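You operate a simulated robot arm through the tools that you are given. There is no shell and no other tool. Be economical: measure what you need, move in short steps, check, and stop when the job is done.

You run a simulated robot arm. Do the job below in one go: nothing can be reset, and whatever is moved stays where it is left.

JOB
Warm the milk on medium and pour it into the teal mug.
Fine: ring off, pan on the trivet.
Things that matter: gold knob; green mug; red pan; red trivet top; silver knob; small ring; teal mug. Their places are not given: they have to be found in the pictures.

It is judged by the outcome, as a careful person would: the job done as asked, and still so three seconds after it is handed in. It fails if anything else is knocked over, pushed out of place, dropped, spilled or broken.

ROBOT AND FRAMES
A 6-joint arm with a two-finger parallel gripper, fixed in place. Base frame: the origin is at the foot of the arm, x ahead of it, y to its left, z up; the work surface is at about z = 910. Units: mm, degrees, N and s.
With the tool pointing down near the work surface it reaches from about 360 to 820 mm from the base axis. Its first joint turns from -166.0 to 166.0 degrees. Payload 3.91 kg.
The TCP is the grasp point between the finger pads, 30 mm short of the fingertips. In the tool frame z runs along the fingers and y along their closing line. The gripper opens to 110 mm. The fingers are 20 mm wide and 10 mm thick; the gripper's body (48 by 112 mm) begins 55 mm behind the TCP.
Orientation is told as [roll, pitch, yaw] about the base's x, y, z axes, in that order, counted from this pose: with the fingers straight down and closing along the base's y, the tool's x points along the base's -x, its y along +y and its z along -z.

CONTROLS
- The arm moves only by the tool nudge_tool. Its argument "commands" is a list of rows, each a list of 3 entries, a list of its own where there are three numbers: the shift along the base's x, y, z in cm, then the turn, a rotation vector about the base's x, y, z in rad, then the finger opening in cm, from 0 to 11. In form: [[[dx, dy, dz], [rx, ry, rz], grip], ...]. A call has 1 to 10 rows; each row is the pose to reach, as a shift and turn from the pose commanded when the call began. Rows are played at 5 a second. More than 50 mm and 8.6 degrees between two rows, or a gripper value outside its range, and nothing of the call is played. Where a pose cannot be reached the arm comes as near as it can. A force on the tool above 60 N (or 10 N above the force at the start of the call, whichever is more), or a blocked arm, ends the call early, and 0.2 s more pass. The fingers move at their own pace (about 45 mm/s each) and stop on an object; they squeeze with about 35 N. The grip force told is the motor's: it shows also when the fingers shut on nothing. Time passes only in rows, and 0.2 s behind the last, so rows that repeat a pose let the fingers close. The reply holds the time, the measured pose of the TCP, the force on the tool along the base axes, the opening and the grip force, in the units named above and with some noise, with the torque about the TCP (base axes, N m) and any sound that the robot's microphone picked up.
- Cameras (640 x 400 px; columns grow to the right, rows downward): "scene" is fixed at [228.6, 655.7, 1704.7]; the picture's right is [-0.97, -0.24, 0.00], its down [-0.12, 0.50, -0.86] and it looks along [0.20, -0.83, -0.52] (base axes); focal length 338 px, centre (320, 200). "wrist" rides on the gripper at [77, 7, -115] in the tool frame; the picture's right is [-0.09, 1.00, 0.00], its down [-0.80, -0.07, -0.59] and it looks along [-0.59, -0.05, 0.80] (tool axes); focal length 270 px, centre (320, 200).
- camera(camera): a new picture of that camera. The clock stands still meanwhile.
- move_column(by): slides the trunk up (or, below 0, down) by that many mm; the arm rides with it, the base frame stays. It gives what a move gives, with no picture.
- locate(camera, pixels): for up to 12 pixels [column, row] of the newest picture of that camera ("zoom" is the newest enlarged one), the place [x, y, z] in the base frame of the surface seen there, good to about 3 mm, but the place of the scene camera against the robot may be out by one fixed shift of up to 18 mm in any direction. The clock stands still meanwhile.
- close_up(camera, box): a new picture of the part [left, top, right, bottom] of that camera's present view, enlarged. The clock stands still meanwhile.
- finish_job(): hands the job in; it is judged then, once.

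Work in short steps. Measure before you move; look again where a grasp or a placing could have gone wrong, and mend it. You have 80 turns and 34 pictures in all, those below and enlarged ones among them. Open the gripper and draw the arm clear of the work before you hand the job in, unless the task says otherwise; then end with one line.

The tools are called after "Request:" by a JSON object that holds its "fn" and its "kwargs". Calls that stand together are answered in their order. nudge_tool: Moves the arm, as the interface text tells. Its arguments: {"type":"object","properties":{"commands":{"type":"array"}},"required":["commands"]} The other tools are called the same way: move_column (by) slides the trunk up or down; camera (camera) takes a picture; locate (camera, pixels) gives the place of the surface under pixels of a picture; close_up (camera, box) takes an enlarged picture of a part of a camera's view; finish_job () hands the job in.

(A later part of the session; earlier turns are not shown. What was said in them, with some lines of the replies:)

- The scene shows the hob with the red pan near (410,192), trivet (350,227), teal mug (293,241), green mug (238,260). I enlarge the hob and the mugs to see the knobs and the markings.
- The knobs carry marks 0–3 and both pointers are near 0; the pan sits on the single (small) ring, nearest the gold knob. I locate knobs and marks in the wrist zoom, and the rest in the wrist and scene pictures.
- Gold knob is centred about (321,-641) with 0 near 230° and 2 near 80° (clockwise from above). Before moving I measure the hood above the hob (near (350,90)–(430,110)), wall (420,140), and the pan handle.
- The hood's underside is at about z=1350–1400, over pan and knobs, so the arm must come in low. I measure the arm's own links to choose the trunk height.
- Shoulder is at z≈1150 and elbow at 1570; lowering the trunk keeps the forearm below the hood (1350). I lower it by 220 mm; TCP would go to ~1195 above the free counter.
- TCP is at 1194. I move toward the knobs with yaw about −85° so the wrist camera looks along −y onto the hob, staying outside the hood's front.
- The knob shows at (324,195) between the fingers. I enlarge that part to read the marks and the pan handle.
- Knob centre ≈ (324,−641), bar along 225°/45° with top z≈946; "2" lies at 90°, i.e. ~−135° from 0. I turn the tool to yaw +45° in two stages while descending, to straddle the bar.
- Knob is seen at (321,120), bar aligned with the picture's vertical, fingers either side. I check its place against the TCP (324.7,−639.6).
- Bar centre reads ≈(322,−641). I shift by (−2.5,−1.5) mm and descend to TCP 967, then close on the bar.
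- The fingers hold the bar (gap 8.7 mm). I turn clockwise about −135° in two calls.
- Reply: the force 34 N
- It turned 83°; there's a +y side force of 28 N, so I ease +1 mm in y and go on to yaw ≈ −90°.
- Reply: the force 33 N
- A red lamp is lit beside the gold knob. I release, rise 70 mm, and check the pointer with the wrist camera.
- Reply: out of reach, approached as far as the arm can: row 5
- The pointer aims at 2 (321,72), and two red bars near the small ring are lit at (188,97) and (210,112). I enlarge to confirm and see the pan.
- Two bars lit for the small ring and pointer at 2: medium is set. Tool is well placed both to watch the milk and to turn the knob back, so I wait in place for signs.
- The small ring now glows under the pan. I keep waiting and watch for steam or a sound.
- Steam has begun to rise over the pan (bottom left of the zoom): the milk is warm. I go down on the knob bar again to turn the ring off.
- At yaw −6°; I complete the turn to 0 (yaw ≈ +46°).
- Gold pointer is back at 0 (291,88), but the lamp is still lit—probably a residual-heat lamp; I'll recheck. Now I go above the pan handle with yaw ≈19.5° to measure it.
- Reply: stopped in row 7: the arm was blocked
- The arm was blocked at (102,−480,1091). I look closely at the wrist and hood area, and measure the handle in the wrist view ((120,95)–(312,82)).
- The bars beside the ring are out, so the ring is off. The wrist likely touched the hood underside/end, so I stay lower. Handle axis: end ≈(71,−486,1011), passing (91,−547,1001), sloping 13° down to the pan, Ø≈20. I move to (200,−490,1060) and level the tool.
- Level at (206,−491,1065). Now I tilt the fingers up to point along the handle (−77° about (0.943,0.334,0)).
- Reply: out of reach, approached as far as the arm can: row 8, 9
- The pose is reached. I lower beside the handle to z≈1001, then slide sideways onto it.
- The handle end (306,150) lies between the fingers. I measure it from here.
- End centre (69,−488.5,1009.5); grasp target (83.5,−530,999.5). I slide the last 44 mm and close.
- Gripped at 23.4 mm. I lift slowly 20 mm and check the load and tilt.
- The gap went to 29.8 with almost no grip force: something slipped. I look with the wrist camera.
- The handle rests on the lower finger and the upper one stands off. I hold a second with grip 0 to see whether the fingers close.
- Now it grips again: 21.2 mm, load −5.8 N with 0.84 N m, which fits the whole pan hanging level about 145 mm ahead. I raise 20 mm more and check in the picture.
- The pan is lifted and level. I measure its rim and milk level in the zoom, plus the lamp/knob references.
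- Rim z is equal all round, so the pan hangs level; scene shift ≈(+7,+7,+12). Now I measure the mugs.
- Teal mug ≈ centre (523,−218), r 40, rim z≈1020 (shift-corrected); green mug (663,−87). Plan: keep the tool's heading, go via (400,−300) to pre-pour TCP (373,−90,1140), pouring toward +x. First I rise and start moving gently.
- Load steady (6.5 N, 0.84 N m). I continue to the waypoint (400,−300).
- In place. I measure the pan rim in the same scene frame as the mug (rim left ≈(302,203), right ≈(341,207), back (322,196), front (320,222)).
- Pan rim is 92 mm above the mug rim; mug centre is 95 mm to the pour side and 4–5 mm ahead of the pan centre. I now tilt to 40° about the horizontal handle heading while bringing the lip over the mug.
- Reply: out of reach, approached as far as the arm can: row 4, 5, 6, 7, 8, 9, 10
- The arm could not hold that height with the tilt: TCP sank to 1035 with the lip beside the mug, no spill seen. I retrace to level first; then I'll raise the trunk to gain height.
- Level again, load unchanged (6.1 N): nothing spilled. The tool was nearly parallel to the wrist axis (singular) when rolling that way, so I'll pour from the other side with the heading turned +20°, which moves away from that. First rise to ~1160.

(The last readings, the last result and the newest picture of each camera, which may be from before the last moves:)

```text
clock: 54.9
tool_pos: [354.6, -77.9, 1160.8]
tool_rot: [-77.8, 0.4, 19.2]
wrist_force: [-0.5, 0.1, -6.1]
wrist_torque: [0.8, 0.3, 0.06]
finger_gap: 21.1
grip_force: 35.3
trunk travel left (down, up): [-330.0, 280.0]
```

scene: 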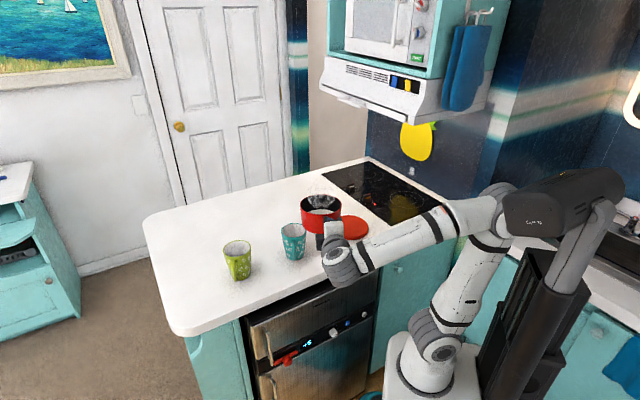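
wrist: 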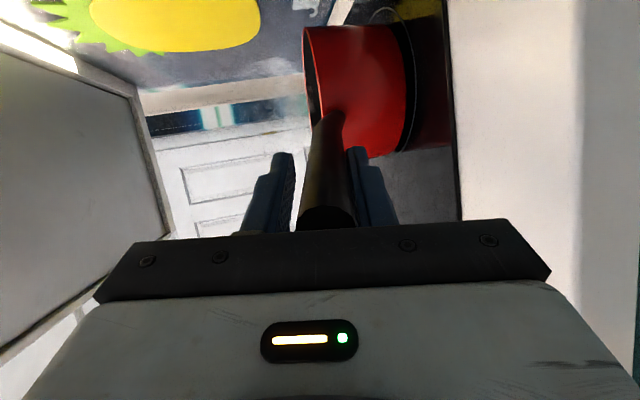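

At 1161 with the load steady. I move to TCP (479,−33) with heading +20.8°, passing over the mug with ~45 mm clearance.

Request:
{"fn": "nudge_tool", "kwargs": {"commands": [[[0.6, 0.2, 0.1], [0, 0, 0.02], 0], [[1.8, 0.6, 0.2], [0, 0, 0.055], 0], [[3.4, 1.2, 0.3], [0, 0, 0.1], 0], [[5.2, 1.9, 0.4], [0, 0, 0.155], 0], [[7.0, 2.5, 0.4], [0, 0, 0.21], 0], [[8.8, 3.2, 0.4], [0, 0, 0.262], 0], [[10.5, 3.8, 0.4], [0, 0, 0.31], 0], [[11.8, 4.3, 0.4], [0, 0, 0.345], 0], [[12.4, 4.5, 0.4], [0, 0, 0.363], 0], [[12.4, 4.5, 0.4], [0, 0, 0.363], 0]]}}

Request:
{"fn": "close_up", "kwargs": {"camera": "scene", "box": [210, 180, 370, 280]}}

```text
clock: 57.1
tool_pos: [478.1, -31.7, 1164.7]
tool_rot: [-77.7, 0.3, 40.1]
wrist_force: [-1.0, 0.0, -7.4]
wrist_torque: [0.62, 0.57, -0.01]
finger_gap: 21.2
grip_force: 34.7
trunk travel left (down, up): [-330.0, 280.0]
```

```text
4.00 times, centred on (290, 230) of scene
```

zoom: 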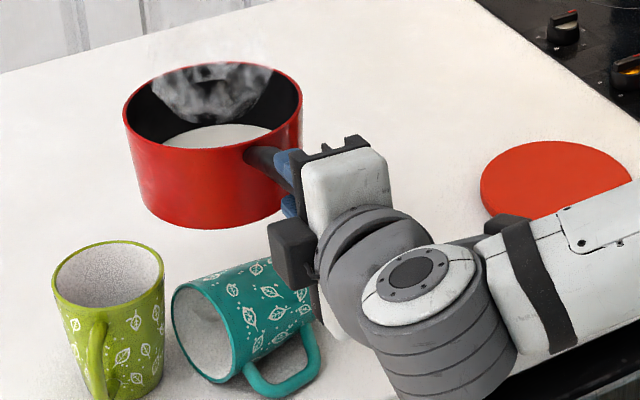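

The teal mug has been knocked over (it lies near zoom (245,320)) — most likely the sagging pan pushed it; it's still empty and unspilled. I need to mend this: set the pan on the trivet, right the mug, then regrasp and pour. I carry the pan back toward the trivet with heading −85°.

Request:
{"fn": "nudge_tool", "kwargs": {"commands": [[[-0.6, -1, 0], [0, 0, -0.03], 0], [[-1.8, -3, 0], [0, 0, -0.085], 0], [[-3.3, -5.4, 0], [0, 0, -0.152], 0], [[-4.9, -8.1, 0], [0, 0, -0.228], 0], [[-6.5, -10.8, 0], [0, 0, -0.304], 0], [[-8.1, -13.5, 0], [0, 0, -0.38], 0], [[-9.8, -16.2, 0], [0, 0, -0.456], 0], [[-11.4, -18.9, 0], [0, 0, -0.532], 0], [[-12.6, -20.9, 0], [0, 0, -0.588], 0], [[-13.1, -21.7, 0], [0, 0, -0.611], 0]]}}

Request:
{"fn": "nudge_tool", "kwargs": {"commands": [[[0, 0, -1], [0, 0, 0], 0], [[0, 0, -3], [0, 0, 0], 0], [[0, 0, -5.5], [0, 0, 0], 0], [[0, 0, -8], [0, 0, 0], 0], [[0, 0, -10], [0, 0, 0], 0], [[0, 0, -11], [0, 0, 0], 0], [[0, 0, -11], [0, 0, 0], 0]]}}

Request:
{"fn": "camera", "kwargs": {"camera": "scene"}}

```text
clock: 59.3
tool_pos: [346.5, -250.4, 1164.8]
tool_rot: [-77.8, 0.4, 4.9]
wrist_force: [0.0, -0.2, -6.4]
wrist_torque: [0.83, 0.11, 0.01]
finger_gap: 21.1
grip_force: 34.6
trunk travel left (down, up): [-330.0, 280.0]
```

```text
clock: 60.9
tool_pos: [345.5, -251.1, 1053.6]
tool_rot: [-77.7, 0.5, 5.0]
wrist_force: [0.7, 0.4, -6.3]
wrist_torque: [0.83, 0.09, -0.01]
finger_gap: 20.8
grip_force: 35.4
trunk travel left (down, up): [-330.0, 280.0]
```

```text
6 pictures are left
```

scene: 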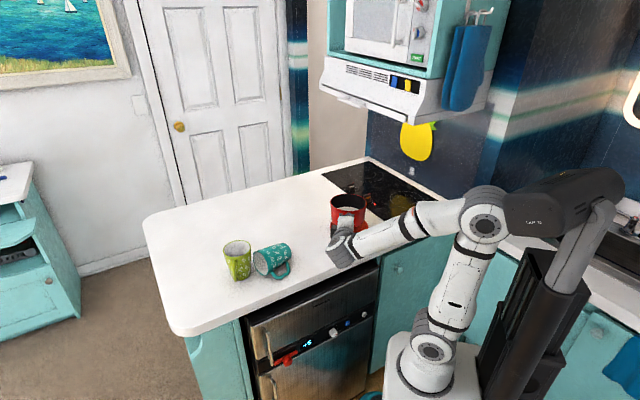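

The pan is above the trivet, mug lying at ~(272,260). I measure the pan rim and the fallen mug in this picture.

Request:
{"fn": "locate", "kwargs": {"camera": "scene", "pixels": [[331, 203], [365, 206], [348, 195], [337, 212], [256, 254], [262, 277], [260, 265], [270, 250], [285, 246], [290, 256], [276, 260], [281, 273]]}}

```text
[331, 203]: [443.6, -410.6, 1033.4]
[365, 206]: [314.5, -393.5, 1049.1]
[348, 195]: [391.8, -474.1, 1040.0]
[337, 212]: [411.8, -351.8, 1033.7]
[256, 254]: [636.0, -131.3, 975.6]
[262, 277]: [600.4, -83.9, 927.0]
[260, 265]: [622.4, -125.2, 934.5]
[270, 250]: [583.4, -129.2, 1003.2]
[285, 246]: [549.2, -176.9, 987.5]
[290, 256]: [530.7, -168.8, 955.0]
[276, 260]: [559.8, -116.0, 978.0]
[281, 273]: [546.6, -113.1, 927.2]
```

Pan centre is ~8 mm too far in +x relative to the trivet; bottom about 24 mm above it. I shift −8 mm and lower 20 mm.

Request:
{"fn": "nudge_tool", "kwargs": {"commands": [[[-0.4, 0, 0], [0, 0, 0], 0], [[-0.8, 0, -0.5], [0, 0, 0], 0], [[-0.8, 0, -1.2], [0, 0, 0], 0], [[-0.8, 0, -1.8], [0, 0, 0], 0], [[-0.8, 0, -2.0], [0, 0, 0], 0]]}}

Request:
{"fn": "nudge_tool", "kwargs": {"commands": [[[0, 0, -0.2], [0, 0, 0], 0], [[0, 0, -0.4], [0, 0, 0], 0]]}}

```text
clock: 62.1
tool_pos: [338.8, -249.4, 1035.4]
tool_rot: [-77.7, 0.4, 5.0]
wrist_force: [0.5, 0.4, -6.7]
wrist_torque: [0.88, 0.09, 0.0]
finger_gap: 21.0
grip_force: 35.1
trunk travel left (down, up): [-330.0, 280.0]
```

```text
clock: 62.7
tool_pos: [338.7, -248.8, 1031.6]
tool_rot: [-77.7, 0.4, 5.0]
wrist_force: [0.2, 0.1, -6.6]
wrist_torque: [0.82, 0.12, 0.01]
finger_gap: 21.1
grip_force: 34.8
trunk travel left (down, up): [-330.0, 280.0]
```

Still hanging at 1031.6. I continue in 2 mm steps until the load changes.

Request:
{"fn": "nudge_tool", "kwargs": {"commands": [[[0, 0, -0.2], [0, 0, 0], 0], [[0, 0, -0.4], [0, 0, 0], 0], [[0, 0, -0.6], [0, 0, 0], 0]]}}

Request:
{"fn": "nudge_tool", "kwargs": {"commands": [[[0, 0, -0.2], [0, 0, 0], 0], [[0, 0, -0.4], [0, 0, 0], 0]]}}

```text
clock: 63.5
tool_pos: [338.6, -250.0, 1025.2]
tool_rot: [-77.8, 0.4, 5.0]
wrist_force: [-0.8, 1.7, -4.3]
wrist_torque: [0.39, 0.09, 0.01]
finger_gap: 21.3
grip_force: 35.2
trunk travel left (down, up): [-330.0, 280.0]
```

```text
clock: 64.1
tool_pos: [338.3, -248.4, 1023.0]
tool_rot: [-78.0, 0.3, 5.0]
wrist_force: [0.4, 8.7, 9.9]
wrist_torque: [-1.94, -0.33, 0.33]
finger_gap: 21.2
grip_force: 35.3
trunk travel left (down, up): [-330.0, 280.0]
```

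The pan is seated on the trivet (load reversed at TCP 1023). I ease up 1.5 mm, open, and back off along the handle.

Request:
{"fn": "nudge_tool", "kwargs": {"commands": [[[0, 0, 0.15], [0, 0, 0], 0], [[0, 0, 0.15], [0, 0, 0], 2.6], [[0, 0, 0.15], [0, 0, 0], 4], [[0, 0, 0.15], [0, 0, 0], 6], [[0, 0, 0.15], [0, 0, 0], 6], [[-0.3, 3, 0.85], [0, 0, 0], 6], [[-0.6, 6.5, 1.6], [0, 0, 0], 6], [[-0.9, 10, 2.4], [0, 0, 0], 6]]}}

```text
clock: 65.9
tool_pos: [329.5, -151.5, 1045.3]
tool_rot: [-77.8, 0.5, 5.0]
wrist_force: [-0.1, -0.2, -1.2]
wrist_torque: [0.0, -0.01, 0.0]
finger_gap: 60.0
grip_force: 0.1
trunk travel left (down, up): [-330.0, 280.0]
```

Released. Now I raise and turn the tool to point down, heading over the fallen mug.

Request:
{"fn": "nudge_tool", "kwargs": {"commands": [[[1.0, 0.3, 2.0], [0.135, 0.012, 0], 8], [[2.5, 0, 4.0], [0.27, 0.024, 0], 10], [[4.2, -0.5, 5.5], [0.405, 0.035, 0], 11], [[6.0, -1.0, 7.0], [0.541, 0.047, 0], 11], [[7.8, -1.6, 8.0], [0.676, 0.059, 0], 11], [[9.6, -2.2, 9.0], [0.811, 0.071, 0], 11], [[11.5, -2.8, 9.7], [0.946, 0.083, 0], 11], [[13.4, -3.4, 10.2], [1.081, 0.094, 0], 11], [[15.2, -4.1, 10.5], [1.217, 0.106, 0], 11], [[17.0, -4.8, 10.5], [1.352, 0.118, 0], 11]]}}

```text
clock: 68.1
tool_pos: [496.2, -11.3, 1072.7]
tool_rot: [-15.6, -2.4, 1.8]
wrist_force: [0.0, 0.4, 0.0]
wrist_torque: [0.0, 0.03, -0.01]
finger_gap: 109.9
grip_force: 0.1
out of reach, approached as far as the arm can: row 4, 5, 6, 7, 8, 9, 10
trunk travel left (down, up): [-330.0, 280.0]
```

It lagged: TCP (496,−11,1073), roll −15.6°. I finish the levelling in place with a small move up before viewing.

Request:
{"fn": "nudge_tool", "kwargs": {"commands": [[[0, -0.5, 1], [0.068, 0.01, 0.0], 11], [[0, -1.5, 2], [0.136, 0.02, 0.0], 11], [[0, -3, 3], [0.204, 0.03, 0.0], 11], [[0, -5, 4], [0.272, 0.042, 0.0], 11], [[0, -7, 5], [0.272, 0.042, 0.0], 11], [[0, -9, 5], [0.272, 0.042, 0.0], 11]]}}

```text
clock: 69.5
tool_pos: [493.2, -18.8, 1092.4]
tool_rot: [-15.8, -2.8, 0.2]
wrist_force: [0.1, -0.8, -0.9]
wrist_torque: [-0.02, 0.0, 0.02]
finger_gap: 110.1
grip_force: 0.1
out of reach, approached as far as the arm can: row 1, 2, 3, 4, 5, 6
trunk travel left (down, up): [-330.0, 280.0]
```

The tool seems stuck at some limit. I look at the arm's posture.

Request:
{"fn": "camera", "kwargs": {"camera": "scene"}}

```text
5 pictures are left
```

scene: 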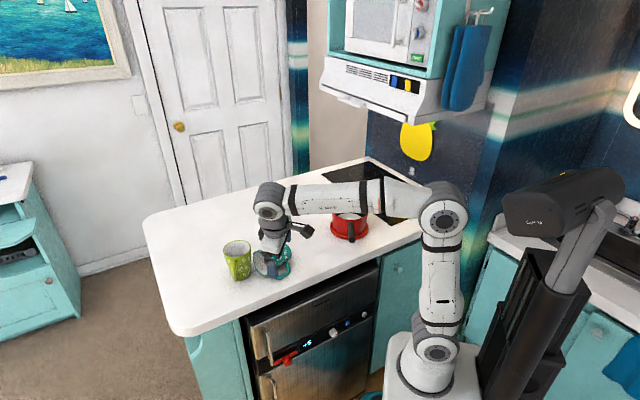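

Posture looks normal (upper arm upright, forearm level). I test which motion is limited with a yaw turn (needed anyway) and a slight lowering.

Request:
{"fn": "nudge_tool", "kwargs": {"commands": [[[0, 0, 0], [0, 0, -0.14], 11], [[0, 0, 0], [0, 0, -0.28], 11], [[0, 0, 0], [0, 0, -0.42], 11], [[0, 0, 0], [0, 0, -0.56], 11], [[0, 0, 0], [0, 0, -0.7], 11]]}}

```text
clock: 70.7
tool_pos: [493.3, -25.5, 1091.8]
tool_rot: [-17.8, -4.9, -39.4]
wrist_force: [-0.5, -0.1, -0.1]
wrist_torque: [0.04, -0.01, 0.02]
finger_gap: 109.9
grip_force: 0.0
out of reach, approached as far as the arm can: row 4, 5
trunk travel left (down, up): [-330.0, 280.0]
```

Yaw works. I try translating outward to (540,−120) without rotation.

Request:
{"fn": "nudge_tool", "kwargs": {"commands": [[[1.5, -2.5, 0.2], [0, 0, 0], 11], [[3, -5, 0.4], [0, 0, 0], 11], [[4.7, -7.5, 0.8], [0, 0, 0], 11], [[4.7, -9.5, 0.8], [0, 0, 0], 11]]}}

```text
clock: 71.7
tool_pos: [539.9, -121.1, 1098.6]
tool_rot: [-17.9, -4.8, -39.2]
wrist_force: [-0.1, 0.5, 0.5]
wrist_torque: [-0.04, 0.0, 0.0]
finger_gap: 110.0
grip_force: 0.0
trunk travel left (down, up): [-330.0, 280.0]
```

Translation works. Now I level the tool here.

Request:
{"fn": "nudge_tool", "kwargs": {"commands": [[[0, 0, 0], [0.1, -0.044, 0], 11], [[0, 0, 0], [0.2, -0.088, 0], 11], [[0, 0, 0], [0.295, -0.132, 0], 11], [[0, 0, 0], [0.295, -0.132, 0], 11]]}}

```text
clock: 72.7
tool_pos: [539.9, -123.4, 1098.0]
tool_rot: [-15.6, -5.5, -39.0]
wrist_force: [0.1, 0.0, 0.3]
wrist_torque: [-0.01, 0.0, 0.01]
finger_gap: 110.1
grip_force: 0.2
out of reach, approached as far as the arm can: row 1, 2, 3, 4
trunk travel left (down, up): [-330.0, 280.0]
```

The limit looks like a wrist joint that flipped branch: the tool must lean ≥16° toward about −y, which I can live with. I take a wrist picture to measure the fallen mug and its handle.

Request:
{"fn": "camera", "kwargs": {"camera": "wrist"}}

```text
4 pictures are left
```

wrist: 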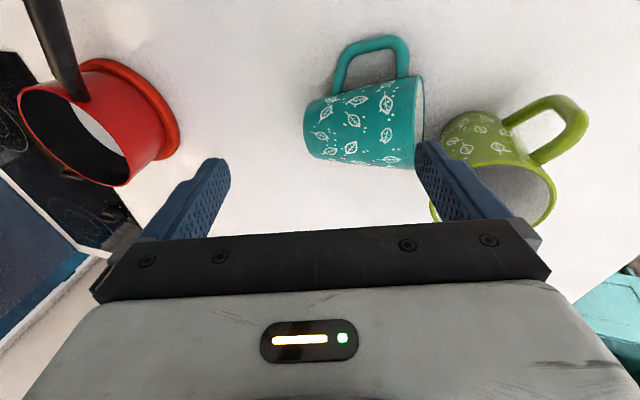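

Request:
{"fn": "locate", "kwargs": {"camera": "wrist", "pixels": [[306, 105], [310, 152], [312, 125], [365, 120], [418, 80], [415, 165], [422, 120], [335, 85], [375, 40], [403, 70], [365, 160], [370, 95]]}}

```text
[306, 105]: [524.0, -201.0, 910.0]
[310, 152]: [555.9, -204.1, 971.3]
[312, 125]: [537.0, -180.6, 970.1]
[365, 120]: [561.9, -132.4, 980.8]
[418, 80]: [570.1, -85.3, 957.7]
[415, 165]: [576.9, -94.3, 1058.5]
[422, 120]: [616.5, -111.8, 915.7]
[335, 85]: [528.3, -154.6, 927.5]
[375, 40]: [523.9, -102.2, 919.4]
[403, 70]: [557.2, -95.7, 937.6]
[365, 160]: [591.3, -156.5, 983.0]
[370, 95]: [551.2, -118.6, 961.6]
```

From the wrist view: mug axis heading ≈63°, mid (575,−145), top ≈985, handle lying low on the −x side. I turn the tool about its own axis (keeping the lean) so the fingers close across the mug, and move above it.

Request:
{"fn": "nudge_tool", "kwargs": {"commands": [[[0.5, 0.1, 0.3], [0.0137, 0.0374, 0.1343], 11], [[1.0, 0.3, 0.3], [0.0273, 0.0748, 0.2685], 11], [[1.6, 0.4, 0.3], [0.041, 0.1121, 0.4028], 11], [[2.1, 0.5, 0.3], [0.0546, 0.1495, 0.537], 11], [[2.6, 0.6, 0.3], [0.0683, 0.1869, 0.6713], 11], [[3.1, 0.8, 0.3], [0.0819, 0.2243, 0.8056], 11], [[3.6, 0.9, 0.3], [0.0956, 0.2617, 0.9398], 11], [[4.2, 1.0, 0.3], [0.1092, 0.299, 1.0741], 11], [[4.7, 1.2, 0.3], [0.1229, 0.3364, 1.2083], 11], [[5.2, 1.3, 0.3], [0.1365, 0.3738, 1.3426], 11]]}}

```text
clock: 74.9
tool_pos: [445.2, 169.9, 967.5]
tool_rot: [-16.6, 11.4, 27.6]
wrist_force: [-0.2, 0.9, 0.0]
wrist_torque: [-0.03, -0.02, 0.0]
finger_gap: 109.9
grip_force: 0.1
out of reach, approached as far as the arm can: row 4, 5, 6, 7, 8, 9, 10
trunk travel left (down, up): [-330.0, 280.0]
```

Another wrist limit swung the arm off to (445,170,967) in free space; nothing touched. The opposite turning sense has room, so I rise and turn −148° about the tool axis toward the mug, in two calls.

Request:
{"fn": "nudge_tool", "kwargs": {"commands": [[[0, 0, 3], [-0.005, -0.049, -0.136], 11], [[0, 0, 6.5], [-0.01, -0.099, -0.272], 11], [[0, -0.5, 10], [-0.015, -0.148, -0.408], 11], [[0.5, -1.5, 13], [-0.02, -0.198, -0.545], 11], [[1.5, -3.5, 14], [-0.025, -0.247, -0.681], 11], [[2.7, -5.5, 14], [-0.03, -0.297, -0.817], 11], [[3.9, -7.7, 14], [-0.036, -0.346, -0.953], 11], [[5.1, -9.9, 14], [-0.041, -0.396, -1.089], 11], [[6.3, -12, 14], [-0.046, -0.445, -1.225], 11], [[7.4, -14, 14], [-0.051, -0.494, -1.362], 11]]}}

```text
clock: 77.1
tool_pos: [522.6, 31.0, 1109.9]
tool_rot: [-13.5, -14.5, -52.3]
wrist_force: [-0.2, -0.2, 0.4]
wrist_torque: [0.01, 0.02, -0.01]
finger_gap: 109.7
grip_force: 0.1
trunk travel left (down, up): [-330.0, 280.0]
```

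Good. I continue to the pre-grasp point (592,−110,1100), finishing the turn and swinging the lean to −a (az −117°).

Request:
{"fn": "nudge_tool", "kwargs": {"commands": [[[0.9, -1.8, 0], [-0.003, -0.033, -0.136], 11], [[1.7, -3.5, 0], [-0.007, -0.066, -0.272], 11], [[2.6, -5.3, 0], [-0.01, -0.098, -0.408], 11], [[3.5, -7, 0], [-0.014, -0.131, -0.543], 11], [[4.3, -8.8, 0], [-0.017, -0.164, -0.679], 11], [[5.2, -10.6, -0.3], [-0.02, -0.197, -0.815], 11], [[6.0, -12.3, -0.6], [-0.024, -0.229, -0.951], 11], [[6.9, -14.1, -1.0], [-0.027, -0.262, -1.087], 11]]}}

```text
clock: 78.9
tool_pos: [590.5, -108.7, 1100.4]
tool_rot: [1.1, -17.3, -118.9]
wrist_force: [-0.2, 0.2, 0.5]
wrist_torque: [0.0, -0.02, -0.01]
finger_gap: 109.7
grip_force: 0.0
trunk travel left (down, up): [-330.0, 280.0]
```

Tool leans 17° toward −a with fingers closing across the mug. The handle-side finger should drop inside the handle loop at gap 88 mm. I descend along the tool axis to (577,−140,965).

Request:
{"fn": "nudge_tool", "kwargs": {"commands": [[[-0.1, -0.3, -2], [0, 0, 0], 8.8], [[-0.3, -0.8, -5], [0, 0, 0], 8.8], [[-0.7, -1.6, -8], [0, 0, 0], 8.8], [[-1.0, -2.3, -10.5], [0, 0, 0], 8.8], [[-1.2, -2.8, -12], [0, 0, 0], 8.8], [[-1.35, -3.15, -13.5], [0, 0, 0], 8.8]]}}

Request:
{"fn": "camera", "kwargs": {"camera": "wrist"}}

```text
clock: 80.3
tool_pos: [576.1, -141.8, 964.9]
tool_rot: [1.2, -17.2, -118.8]
wrist_force: [-0.1, 1.0, 0.7]
wrist_torque: [-0.02, -0.02, 0.0]
finger_gap: 88.1
grip_force: 0.1
trunk travel left (down, up): [-330.0, 280.0]
```

```text
3 pictures are left
```

wrist: 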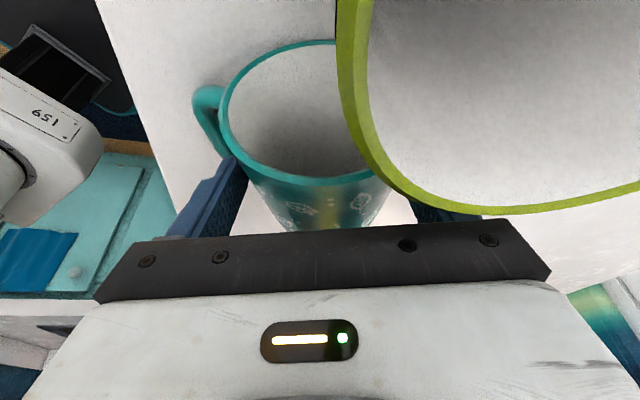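

The fingers straddle the mug body with no contact force. I close on it.

Request:
{"fn": "nudge_tool", "kwargs": {"commands": [[[0, 0, 0], [0, 0, 0], 7.5], [[0, 0, 0], [0, 0, 0], 6], [[0, 0, 0], [0, 0, 0], 4], [[0, 0, 0], [0, 0, 0], 4], [[0, 0, 0.5], [0, 0, 0], 4], [[-0.3, -0.6, 2], [0, 0, 0], 4], [[-1, -2, 4], [0, 0, 0], 4], [[-2, -4, 6], [0, 0, 0], 4], [[-3, -6, 8.5], [0, 0, 0], 4], [[-3, -6, 11], [0, 0, 0], 4]]}}

```text
clock: 82.5
tool_pos: [548.0, -199.5, 1075.8]
tool_rot: [1.2, -17.2, -118.7]
wrist_force: [0.2, 0.3, -2.9]
wrist_torque: [0.03, -0.04, 0.01]
finger_gap: 75.1
grip_force: 35.3
trunk travel left (down, up): [-330.0, 280.0]
```

The mug is lifted (2.9 N, gap 75). Next I swing the tool toward horizontal (heading −75°, 17° down) in free air; after that I'll spin it −144° about its own axis so the mug ends upright.

Request:
{"fn": "nudge_tool", "kwargs": {"commands": [[[-0.2, 0.4, 1], [-0.122, -0.042, 0.03], 4], [[-0.4, 0.8, 2], [-0.244, -0.084, 0.06], 4], [[-0.7, 1.1, 3], [-0.367, -0.127, 0.089], 4], [[-0.9, 1.5, 3.5], [-0.489, -0.169, 0.119], 4], [[-1.1, 1.9, 4], [-0.611, -0.211, 0.149], 4], [[-1.3, 2.3, 4.4], [-0.733, -0.253, 0.179], 4], [[-1.6, 2.6, 4.4], [-0.856, -0.296, 0.208], 4], [[-1.8, 3.0, 4.4], [-0.978, -0.338, 0.238], 4]]}}

```text
clock: 84.3
tool_pos: [529.2, -170.4, 1118.0]
tool_rot: [63.2, -50.8, -142.6]
wrist_force: [-0.5, 0.4, -2.7]
wrist_torque: [0.08, -0.01, -0.05]
finger_gap: 75.3
grip_force: 35.0
trunk travel left (down, up): [-330.0, 280.0]
```

Reached without limits. Now the spin about the tool axis (+144° about (0.247,−0.923,−0.296)), first part then the rest.

Request:
{"fn": "nudge_tool", "kwargs": {"commands": [[[0, 0, 0], [0.036, -0.134, -0.043], 4], [[0, 0, 0], [0.072, -0.268, -0.086], 4], [[0, 0, 0], [0.107, -0.401, -0.129], 4], [[0, 0, 0], [0.143, -0.535, -0.172], 4], [[0, 0, 0], [0.179, -0.669, -0.215], 4], [[0, 0, 0], [0.215, -0.803, -0.257], 4], [[0, 0, 0], [0.251, -0.937, -0.3], 4], [[0, 0, 0], [0.286, -1.07, -0.343], 4], [[0, 0, 0], [0.322, -1.204, -0.386], 4], [[0, 0, 0], [0.358, -1.338, -0.429], 4]]}}

Request:
{"fn": "nudge_tool", "kwargs": {"commands": [[[0, 0, 0], [0.037, -0.14, -0.045], 4], [[0, 0, 0], [0.075, -0.28, -0.09], 4], [[0, 0, 0], [0.112, -0.419, -0.134], 4], [[0, 0, 0], [0.15, -0.559, -0.179], 4], [[0, 0, 0], [0.187, -0.699, -0.224], 4], [[0, 0, 0], [0.225, -0.839, -0.269], 4], [[0, 0, 0], [0.262, -0.978, -0.314], 4]]}}

Request:
{"fn": "close_up", "kwargs": {"camera": "scene", "box": [210, 170, 390, 282]}}

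```text
clock: 86.5
tool_pos: [529.5, -170.2, 1119.1]
tool_rot: [71.6, 27.4, -174.3]
wrist_force: [-0.2, 0.4, -1.9]
wrist_torque: [0.04, 0.02, 0.02]
finger_gap: 75.2
grip_force: 34.9
trunk travel left (down, up): [-330.0, 280.0]
```

```text
refused: row 1 steps farther than a row can; nothing moved
```

```text
3.56 times, centred on (300, 226) of scene
```

zoom: 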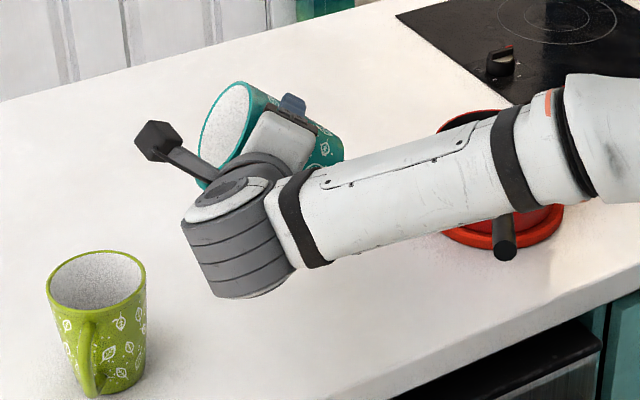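

The second part was refused (step slightly too large); mug is mid-spin as expected. I send the remaining 1.06 rad in 8 rows.

Request:
{"fn": "nudge_tool", "kwargs": {"commands": [[[0, 0, 0], [0.033, -0.122, -0.039], 4], [[0, 0, 0], [0.065, -0.245, -0.078], 4], [[0, 0, 0], [0.098, -0.367, -0.118], 4], [[0, 0, 0], [0.131, -0.489, -0.157], 4], [[0, 0, 0], [0.164, -0.612, -0.196], 4], [[0, 0, 0], [0.196, -0.734, -0.235], 4], [[0, 0, 0], [0.229, -0.856, -0.274], 4], [[0, 0, 0], [0.262, -0.978, -0.314], 4]]}}

```text
clock: 88.3
tool_pos: [528.6, -169.3, 1119.5]
tool_rot: [2.6, 72.8, 106.5]
wrist_force: [0.5, 0.3, -2.6]
wrist_torque: [0.03, 0.04, 0.01]
finger_gap: 75.1
grip_force: 34.8
trunk travel left (down, up): [-330.0, 280.0]
```

Tool pose [2.6,72.8,106.5]: the mug is upright within ~5°. I correct that, and lower it toward its original spot (523,−218), to TCP z≈985.

Request:
{"fn": "nudge_tool", "kwargs": {"commands": [[[-0.3, -0.6, -2], [0.015, 0.004, 0], 4], [[-0.5, -1.2, -4], [0.03, 0.008, 0], 4], [[-0.8, -1.9, -6], [0.05, 0.013, 0], 4], [[-1.0, -2.5, -8], [0.065, 0.017, 0], 4], [[-1.2, -3.0, -10], [0.077, 0.021, 0], 4], [[-1.2, -3.0, -12], [0.077, 0.021, 0], 4], [[-1.2, -3.0, -13], [0.077, 0.021, 0], 4], [[-1.2, -3.0, -13.4], [0.077, 0.021, 0], 4]]}}

Request:
{"fn": "nudge_tool", "kwargs": {"commands": [[[0, 0, -0.3], [0, 0, 0], 4], [[0, 0, -0.6], [0, 0, 0], 4]]}}

```text
clock: 90.1
tool_pos: [517.7, -200.9, 983.8]
tool_rot: [2.6, 68.2, 106.5]
wrist_force: [-0.7, 0.5, -3.2]
wrist_torque: [0.08, 0.04, -0.01]
finger_gap: 75.2
grip_force: 35.3
trunk travel left (down, up): [-330.0, 280.0]
```

```text
clock: 90.7
tool_pos: [517.9, -199.7, 978.8]
tool_rot: [2.6, 68.2, 106.7]
wrist_force: [-0.2, -1.3, -0.3]
wrist_torque: [0.0, 0.11, 0.0]
finger_gap: 75.3
grip_force: 34.8
trunk travel left (down, up): [-330.0, 280.0]
```

Contact at z≈979 (load gone). I lower 1 mm more, open to the entry gap of 88 mm, and back out along the tool axis.

Request:
{"fn": "nudge_tool", "kwargs": {"commands": [[[0, 0, -0.1], [0, 0, 0], 6.5], [[0, 0, -0.1], [0, 0, 0], 8], [[0, 0, -0.1], [0, 0, 0], 8.8], [[0, 0, -0.1], [0, 0, 0], 8.8], [[-0.5, 1.8, 0.7], [0, 0, 0], 8.8], [[-1.1, 3.8, 1.5], [0, 0, 0], 8.8], [[-1.9, 6.5, 2.7], [0, 0, 0], 8.8], [[-2.8, 9.5, 4], [0, 0, 0], 8.8], [[-3.5, 12, 7], [0, 0, 0], 8.8]]}}

Request:
{"fn": "camera", "kwargs": {"camera": "scene"}}

```text
clock: 92.7
tool_pos: [481.6, -78.3, 1049.9]
tool_rot: [2.8, 68.2, 106.7]
wrist_force: [0.3, -0.3, -0.3]
wrist_torque: [0.01, -0.01, -0.01]
finger_gap: 88.0
grip_force: 0.1
trunk travel left (down, up): [-330.0, 280.0]
```

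```text
1 pictures are left
```

scene: 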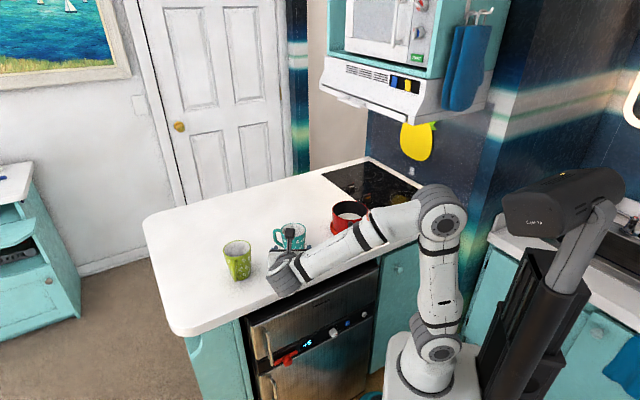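

The mug stands upright at (293,232), handle to +x. I measure the mug rim and the pan from this picture.

Request:
{"fn": "locate", "kwargs": {"camera": "scene", "pixels": [[293, 224], [281, 227], [305, 227], [286, 225], [301, 225], [276, 232], [332, 210], [367, 209], [350, 201], [340, 220], [350, 225], [238, 243]]}}

```text
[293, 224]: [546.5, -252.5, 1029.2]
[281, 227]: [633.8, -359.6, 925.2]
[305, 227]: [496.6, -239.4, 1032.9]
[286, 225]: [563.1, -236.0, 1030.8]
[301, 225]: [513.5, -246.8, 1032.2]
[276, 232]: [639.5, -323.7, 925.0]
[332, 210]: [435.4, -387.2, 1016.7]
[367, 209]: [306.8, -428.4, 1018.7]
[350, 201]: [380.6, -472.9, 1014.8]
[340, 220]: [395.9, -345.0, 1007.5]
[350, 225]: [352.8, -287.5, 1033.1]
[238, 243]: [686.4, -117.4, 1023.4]
```

Mug centre ≈ its original place; pan on the trivet at (364,−416) with the handle heading 98°. I now spin the tool to a vertical-closing grip (camera to the left) and move to the pre-grasp point behind the handle end.

Request:
{"fn": "nudge_tool", "kwargs": {"commands": [[[0, 0.5, 1], [-0.039, 0.129, 0.054], 8], [[-0.5, 1, 2], [-0.077, 0.258, 0.108], 7], [[-1, 1, 3], [-0.116, 0.387, 0.161], 6], [[-2, 1, 4], [-0.155, 0.516, 0.215], 6], [[-3, 1, 4], [-0.194, 0.645, 0.269], 6], [[-4, 1, 4], [-0.232, 0.773, 0.323], 6], [[-5, 1, 4], [-0.271, 0.902, 0.377], 6], [[-6, 1, 4], [-0.31, 1.031, 0.43], 6], [[-7, 0.5, 4], [-0.348, 1.16, 0.484], 6], [[-8, 0, 4], [-0.387, 1.289, 0.538], 6]]}}

Request:
{"fn": "nudge_tool", "kwargs": {"commands": [[[-1.5, -1.5, 0], [-0.05, 0.022, -0.033], 6], [[-3, -3, -1], [-0.1, 0.044, -0.067], 6], [[-5, -5, -2], [-0.15, 0.066, -0.1], 6], [[-6.5, -6.5, -3.5], [-0.197, 0.088, -0.133], 6], [[-7.6, -7.2, -4.4], [-0.197, 0.088, -0.133], 6]]}}

```text
clock: 94.9
tool_pos: [400.7, -79.3, 1089.3]
tool_rot: [70.8, 6.4, -165.7]
wrist_force: [0.2, -0.3, -1.1]
wrist_torque: [-0.03, 0.03, 0.0]
finger_gap: 59.9
grip_force: 0.0
trunk travel left (down, up): [-330.0, 280.0]
```

```text
clock: 96.1
tool_pos: [326.1, -152.2, 1044.5]
tool_rot: [81.0, -0.5, -172.9]
wrist_force: [-0.3, 0.2, 0.2]
wrist_torque: [0.0, -0.02, 0.0]
finger_gap: 60.1
grip_force: 0.1
trunk travel left (down, up): [-330.0, 280.0]
```

Pre-grasp reached ([81,−0.5,−173], heading −83°). I correct pitch by 3.5°, advance onto the handle to (338,−249,1024) and close.

Request:
{"fn": "nudge_tool", "kwargs": {"commands": [[[0.2, -1.2, -0.2], [0.03, 0.003, 0], 6], [[0.4, -3, -0.6], [0.06, 0.007, 0], 6], [[0.7, -5.5, -1.15], [0.06, 0.007, 0], 6], [[1.0, -8, -1.7], [0.06, 0.007, 0], 6], [[1.22, -9.7, -2.05], [0.06, 0.007, 0], 6], [[1.22, -9.7, -2.05], [0.06, 0.007, 0], 4], [[1.22, -9.7, -2.05], [0.06, 0.007, 0], 2.5], [[1.22, -9.7, -2.05], [0.06, 0.007, 0], 0], [[1.22, -9.7, -2.05], [0.06, 0.007, 0], 0], [[1.22, -9.7, -2.05], [0.06, 0.007, 0], 0]]}}

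```text
clock: 98.3
tool_pos: [339.2, -250.9, 1024.5]
tool_rot: [77.6, -0.6, -173.0]
wrist_force: [0.0, -4.2, 2.3]
wrist_torque: [-1.6, -0.26, -0.03]
finger_gap: 21.4
grip_force: 35.3
trunk travel left (down, up): [-330.0, 280.0]
```

Gripped at 21.4 mm. I lift slowly, holding at the top for settling.

Request:
{"fn": "nudge_tool", "kwargs": {"commands": [[[0, 0, 0.2], [0, 0, 0], 0], [[0, 0, 0.5], [0, 0, 0], 0], [[0, 0, 0.8], [0, 0, 0], 0], [[0, 0, 1.1], [0, 0, 0], 0], [[0, 0, 1.4], [0, 0, 0], 0], [[0, 0, 1.7], [0, 0, 0], 0], [[0, 0, 2.0], [0, 0, 0], 0], [[0, 0, 2.0], [0, 0, 0], 0], [[0, 0, 2.0], [0, 0, 0], 0], [[0, 0, 2.0], [0, 0, 0], 0]]}}

Request:
{"fn": "nudge_tool", "kwargs": {"commands": [[[0, 0, 1], [0, 0, 0], 0], [[0, 0, 3], [0, 0, 0], 0], [[0, 0, 5.5], [0, 0, 0], 0], [[0, 0, 8], [0, 0, 0], 0], [[0, 0, 10.5], [0, 0, 0], 0], [[0, 0, 12], [0, 0, 0], 0], [[0, 0, 12.4], [0, 0, 0], 0]]}}

```text
clock: 100.5
tool_pos: [337.4, -248.7, 1043.8]
tool_rot: [77.5, -0.5, -173.0]
wrist_force: [0.8, -0.1, -6.3]
wrist_torque: [0.87, 0.12, 0.0]
finger_gap: 21.2
grip_force: 35.1
trunk travel left (down, up): [-330.0, 280.0]
```

```text
clock: 102.1
tool_pos: [337.9, -249.4, 1168.3]
tool_rot: [77.5, -0.4, -173.0]
wrist_force: [-0.8, 0.3, -5.6]
wrist_torque: [0.85, 0.1, 0.03]
finger_gap: 21.3
grip_force: 34.6
trunk travel left (down, up): [-330.0, 280.0]
```

Load is as before (6 N, 0.85 N m): pan hanging level. I carry it to the pour start (482,−34,1168), heading −50°, pan on the far side of the mug, bottom ~50 mm above the rims.

Request:
{"fn": "nudge_tool", "kwargs": {"commands": [[[0.5, 0.8, 0], [0, 0, 0.02], 0], [[1.8, 2.6, 0], [0, 0, 0.065], 0], [[3.4, 5.1, 0], [0, 0, 0.13], 0], [[5.2, 7.8, 0], [0, 0, 0.2], 0], [[7.0, 10.5, 0], [0, 0, 0.27], 0], [[8.9, 13.2, 0], [0, 0, 0.34], 0], [[10.7, 16, 0], [0, 0, 0.41], 0], [[12.5, 18.7, 0], [0, 0, 0.475], 0], [[13.8, 20.6, 0], [0, 0, 0.525], 0], [[14.4, 21.5, 0], [0, 0, 0.548], 0]]}}

Request:
{"fn": "nudge_tool", "kwargs": {"commands": [[[0, 0, 0], [0, 0, 0], 0]]}}

Request:
{"fn": "camera", "kwargs": {"camera": "scene"}}

```text
clock: 104.3
tool_pos: [482.3, -33.8, 1167.7]
tool_rot: [77.5, -0.5, -141.5]
wrist_force: [0.3, -0.5, -7.1]
wrist_torque: [0.66, 0.53, -0.02]
finger_gap: 21.2
grip_force: 34.9
trunk travel left (down, up): [-330.0, 280.0]
```

```text
clock: 104.7
tool_pos: [481.5, -34.8, 1167.7]
tool_rot: [77.5, -0.5, -141.6]
wrist_force: [-0.4, 0.0, -6.9]
wrist_torque: [0.66, 0.53, 0.01]
finger_gap: 21.3
grip_force: 35.5
trunk travel left (down, up): [-330.0, 280.0]
```

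```text
0 pictures are left
```

scene: 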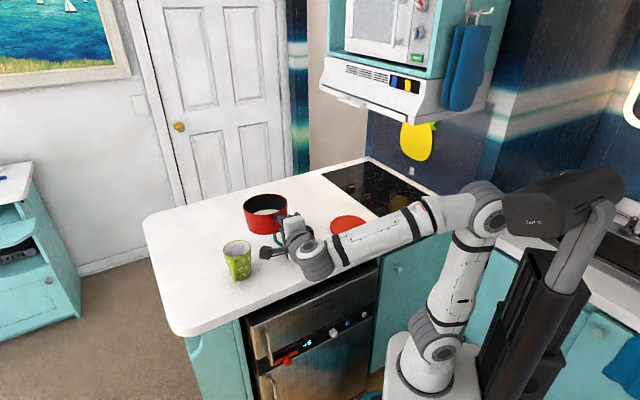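

In place; the mug is behind the gripper, pan at ~(265,210). I measure the pan rim against the mug (last picture).

Request:
{"fn": "locate", "kwargs": {"camera": "scene", "pixels": [[244, 204], [245, 208], [286, 203], [265, 195], [255, 215], [275, 215], [250, 198], [280, 197], [276, 240], [279, 238], [335, 217], [266, 211]]}}

```text
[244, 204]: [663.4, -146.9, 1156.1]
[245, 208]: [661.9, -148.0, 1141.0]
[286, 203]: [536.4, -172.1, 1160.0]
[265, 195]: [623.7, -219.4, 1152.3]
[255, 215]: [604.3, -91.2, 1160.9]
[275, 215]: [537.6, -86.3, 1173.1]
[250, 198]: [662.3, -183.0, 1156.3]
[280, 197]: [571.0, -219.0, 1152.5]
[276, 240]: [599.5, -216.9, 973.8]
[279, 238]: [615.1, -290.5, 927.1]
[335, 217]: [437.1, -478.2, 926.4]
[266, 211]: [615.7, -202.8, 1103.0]
```

Pan rim centre is 90 mm to the pour side of the mug centre and 125 mm above its rim, as planned. I tilt to 40° while bringing the lip over the mug.

Request:
{"fn": "nudge_tool", "kwargs": {"commands": [[[-0.12, -0.02, -0.8], [0.0449, -0.0535, 0], 0], [[-0.28, -0.08, -1.5], [0.0898, -0.107, 0], 0], [[-0.43, -0.12, -1.7], [0.1347, -0.1605, 0], 0], [[-0.59, -0.18, -1.5], [0.1796, -0.214, 0], 0], [[-0.78, -0.26, -1.3], [0.2245, -0.2675, 0], 0], [[-1.12, -0.47, -1.1], [0.2694, -0.321, 0], 0], [[-1.62, -0.81, -0.9], [0.3143, -0.3745, 0], 0], [[-2.12, -1.15, -1.0], [0.3592, -0.428, 0], 0], [[-2.69, -1.55, -1.2], [0.4041, -0.4815, 0], 0], [[-3.35, -2.02, -1.7], [0.449, -0.535, 0], 0]]}}

```text
clock: 106.9
tool_pos: [450.1, -55.6, 1151.7]
tool_rot: [76.1, 39.4, -142.2]
wrist_force: [-0.3, -0.4, -6.0]
wrist_torque: [0.49, 0.7, 0.02]
finger_gap: 21.4
grip_force: 35.3
trunk travel left (down, up): [-330.0, 280.0]
```

On target at 39.4° tilt, load still 6 N. Now I pour slowly: 40→60° and 60→80° at 10°/s, the lip kept over the mug.

Request:
{"fn": "nudge_tool", "kwargs": {"commands": [[[-0.23, -0.19, -0.2], [0.0224, -0.0267, 0], 0], [[-0.43, -0.36, -0.4], [0.0449, -0.0535, 0], 0], [[-0.63, -0.53, -0.5], [0.0673, -0.0802, 0], 0], [[-0.81, -0.68, -0.6], [0.0898, -0.1069, 0], 0], [[-1.0, -0.84, -0.7], [0.1122, -0.1337, 0], 0], [[-1.18, -0.99, -0.7], [0.1346, -0.1604, 0], 0], [[-1.36, -1.14, -0.7], [0.1571, -0.1871, 0], 0], [[-1.55, -1.3, -0.7], [0.1795, -0.2138, 0], 0], [[-1.73, -1.45, -0.75], [0.202, -0.2406, 0], 0], [[-1.92, -1.61, -0.8], [0.2244, -0.2673, 0], 0]]}}

Request:
{"fn": "nudge_tool", "kwargs": {"commands": [[[-0.18, -0.15, -0.06], [0.0224, -0.0267, 0], 0], [[-0.37, -0.31, -0.12], [0.0449, -0.0535, 0], 0], [[-0.55, -0.46, -0.18], [0.0673, -0.0802, 0], 0], [[-0.74, -0.62, -0.24], [0.0898, -0.1069, 0], 0], [[-0.92, -0.77, -0.3], [0.1122, -0.1337, 0], 0], [[-1.1, -0.92, -0.36], [0.1346, -0.1604, 0], 0], [[-1.29, -1.08, -0.42], [0.1571, -0.1871, 0], 0], [[-1.47, -1.23, -0.48], [0.1795, -0.2138, 0], 0], [[-1.66, -1.39, -0.54], [0.202, -0.2406, 0], 0], [[-1.84, -1.54, -0.6], [0.2244, -0.2673, 0], 0]]}}

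```text
clock: 109.1
tool_pos: [429.1, -70.8, 1143.5]
tool_rot: [74.8, 59.6, -143.3]
wrist_force: [-0.2, -0.2, -5.2]
wrist_torque: [0.36, 0.69, 0.01]
finger_gap: 21.2
grip_force: 35.4
trunk travel left (down, up): [-330.0, 280.0]
```

```text
clock: 111.3
tool_pos: [419.2, -81.1, 1128.8]
tool_rot: [66.3, 77.8, -150.9]
wrist_force: [0.4, -0.3, -5.1]
wrist_torque: [0.3, 0.52, 0.01]
finger_gap: 21.0
grip_force: 34.9
trunk travel left (down, up): [-330.0, 280.0]
```

At ~78°; load fell from 6.3 to ~5.1 N as milk flows. TCP is ~10 mm short of command; I hold here for a second to let it pour and settle.

Request:
{"fn": "nudge_tool", "kwargs": {"commands": [[[0, 0, 0], [0, 0, 0], 0], [[0, 0, 0], [0, 0, 0], 0], [[0, 0, 0], [0, 0, 0], 0], [[0, 0, 0], [0, 0, 0], 0], [[0, 0, 0], [0, 0, 0], 0], [[0, 0, 0], [0, 0, 0], 0]]}}

```text
clock: 112.7
tool_pos: [417.4, -85.5, 1127.8]
tool_rot: [66.1, 77.7, -151.4]
wrist_force: [0.5, -0.5, -5.4]
wrist_torque: [0.3, 0.57, 0.0]
finger_gap: 21.1
grip_force: 35.5
trunk travel left (down, up): [-330.0, 280.0]
```

Steady: torque fell from 0.84 to ~0.62 N m, so most milk is out. I tilt another 12° gently to drain the rest, keeping height.

Request:
{"fn": "nudge_tool", "kwargs": {"commands": [[[-0.2, -0.15, 0.1], [0.0224, -0.0267, 0], 0], [[-0.36, -0.3, 0.2], [0.0449, -0.0535, 0], 0], [[-0.54, -0.45, 0.2], [0.0673, -0.0802, 0], 0], [[-0.72, -0.6, 0.2], [0.0898, -0.1069, 0], 0], [[-0.9, -0.75, 0.2], [0.1122, -0.1337, 0], 0], [[-1.07, -0.9, 0.2], [0.1346, -0.1604, 0], 0], [[-1.07, -0.9, 0.2], [0.1346, -0.1604, 0], 0], [[-1.07, -0.9, 0.2], [0.1346, -0.1604, 0], 0]]}}

```text
clock: 114.7
tool_pos: [416.4, -88.1, 1114.8]
tool_rot: [16.0, 85.7, 159.0]
wrist_force: [-0.4, -0.5, -5.2]
wrist_torque: [0.29, 0.51, -0.02]
finger_gap: 21.3
grip_force: 34.8
trunk travel left (down, up): [-330.0, 280.0]
stopped in row 8: the arm was blocked; the commanded pose is now the measured one
```

Blocked at the wrist's end range at ~89° with the lip still ~30 mm above the mug; the pan is drained. I untilt now, rising and retracing to the far side of the mug.

Request:
{"fn": "nudge_tool", "kwargs": {"commands": [[[0, 0, 1.5], [-0.0932, 0.1111, 0], 0], [[0.69, 0.58, 3], [-0.1864, 0.2221, 0], 0], [[1.38, 1.16, 4.5], [-0.2797, 0.3332, 0], 0], [[2.14, 1.8, 5.3], [-0.3729, 0.4443, 0], 0], [[2.83, 2.38, 5.3], [-0.4661, 0.5554, 0], 0], [[3.6, 3.02, 5.3], [-0.5593, 0.6664, 0], 0], [[4.21, 3.54, 5.3], [-0.6526, 0.7775, 0], 0], [[4.75, 3.99, 5.3], [-0.7458, 0.8886, 0], 0], [[5.29, 4.44, 5.3], [-0.839, 0.9996, 0], 0], [[5.67, 4.76, 5.3], [-0.9322, 1.1107, 0], 0]]}}

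```text
clock: 116.9
tool_pos: [473.0, -40.5, 1169.1]
tool_rot: [76.6, 5.0, -143.5]
wrist_force: [0.6, 0.1, -4.5]
wrist_torque: [0.43, 0.35, 0.0]
finger_gap: 21.2
grip_force: 35.1
trunk travel left (down, up): [-330.0, 280.0]
```

Untilted; load now ~4.7 N, consistent with the milk poured. I remove the last ~6° of tilt, carry the pan back over the trivet with the earlier heading, and lower to just above it.

Request:
{"fn": "nudge_tool", "kwargs": {"commands": [[[0.3, 0.3, 0], [-0.03, 0.035, 0], 0], [[0.5, 0.5, 0], [-0.058, 0.069, 0], 0]]}}

Request:
{"fn": "nudge_tool", "kwargs": {"commands": [[[-0.6, -0.9, 0], [0, 0, -0.025], 0], [[-1.9, -2.9, 0], [0, 0, -0.075], 0], [[-3.5, -5.3, 0], [0, 0, -0.137], 0], [[-5.2, -7.9, 0], [0, 0, -0.203], 0], [[-6.9, -10.6, 0], [0, 0, -0.27], 0], [[-8.7, -13.2, 0], [0, 0, -0.337], 0], [[-10.4, -15.9, 0], [0, 0, -0.405], 0], [[-12.1, -18.6, 0], [0, 0, -0.472], 0], [[-13.4, -20.6, 0], [0, 0, -0.525], 0], [[-14.05, -21.55, 0], [0, 0, -0.55], 0]]}}

Request:
{"fn": "nudge_tool", "kwargs": {"commands": [[[0, 0, -1.5], [0, 0, 0], 0], [[0, 0, -4], [0, 0, 0], 0], [[0, 0, -6.5], [0, 0, 0], 0], [[0, 0, -9], [0, 0, 0], 0], [[0, 0, -11], [0, 0, 0], 0], [[0, 0, -12.5], [0, 0, 0], 0], [[0, 0, -13], [0, 0, 0], 0]]}}

```text
clock: 117.5
tool_pos: [478.6, -34.5, 1170.6]
tool_rot: [76.9, 0.0, -143.5]
wrist_force: [0.2, 1.0, -4.7]
wrist_torque: [0.47, 0.33, -0.01]
finger_gap: 21.1
grip_force: 35.5
trunk travel left (down, up): [-330.0, 280.0]
```

```text
clock: 119.7
tool_pos: [338.2, -251.8, 1172.0]
tool_rot: [76.8, 0.0, -175.2]
wrist_force: [0.7, -0.5, -4.8]
wrist_torque: [0.58, 0.05, 0.01]
finger_gap: 20.8
grip_force: 35.2
trunk travel left (down, up): [-330.0, 280.0]
```

```text
clock: 121.3
tool_pos: [337.9, -251.9, 1040.7]
tool_rot: [77.0, 0.0, -175.0]
wrist_force: [0.2, -0.7, -4.4]
wrist_torque: [0.56, 0.06, 0.0]
finger_gap: 21.0
grip_force: 34.8
trunk travel left (down, up): [-330.0, 280.0]
5 turns are left
```

Over the trivet, slightly (4–5 mm) off in −x. I shift +4 mm and lower to TCP ≈1024.5, the seated height.

Request:
{"fn": "nudge_tool", "kwargs": {"commands": [[[0.4, 0, -0.3], [0, 0, 0], 0], [[0.4, 0, -0.7], [0, 0, 0], 0], [[0.4, 0, -1.0], [0, 0, 0], 0], [[0.4, 0, -1.25], [0, 0, 0], 0], [[0.4, 0, -1.45], [0, 0, 0], 0], [[0.4, 0, -1.62], [0, 0, 0], 0]]}}

```text
clock: 122.7
tool_pos: [341.1, -250.2, 1025.9]
tool_rot: [77.2, 0.1, -175.0]
wrist_force: [1.4, 3.2, 8.3]
wrist_torque: [-2.0, -0.34, 0.15]
finger_gap: 21.1
grip_force: 35.1
trunk travel left (down, up): [-330.0, 280.0]
4 turns are left
```

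Seated on the trivet (reaction +8 N). I ease up 1 mm, open, back straight out along the handle and rise clear.

Request:
{"fn": "nudge_tool", "kwargs": {"commands": [[[0, 0, 0.1], [0, 0, 0], 0], [[0, 0, 0.1], [0, 0, 0], 2.6], [[0, 0, 0.1], [0, 0, 0], 4], [[0, 0, 0.1], [0, 0, 0], 6], [[0, 0, 0.1], [0, 0, 0], 6], [[-0.3, 3, 0.8], [0, 0, 0], 6], [[-0.7, 6.5, 1.6], [0, 0, 0], 6], [[-1.1, 10, 2.4], [0, 0, 0], 6], [[-1.2, 11.5, 4.5], [0, 0, 0], 6], [[-1.2, 12, 8], [0, 0, 0], 6]]}}

```text
clock: 124.9
tool_pos: [326.9, -131.3, 1103.3]
tool_rot: [76.9, -0.1, -175.0]
wrist_force: [0.0, 0.4, -0.3]
wrist_torque: [-0.01, -0.01, -0.03]
finger_gap: 60.1
grip_force: 0.0
trunk travel left (down, up): [-330.0, 280.0]
3 turns are left
```

The gripper is open and clear, the pan is on the trivet and the gold knob is at 0. I hand the job in.

Request:
{"fn": "finish_job", "kwargs": {}}

```text
The job is handed in.
```

I warmed the milk on medium, poured it into the teal mug, turned the ring off and left the pan on the trivet. On the way I knocked the teal mug over while it was empty, then stood it back up close to where it was. I had no pictures left to confirm the pour, or that nothing spilled. The evidence is the load on the arm, which fell by about 1.5 N (roughly 150 ml).
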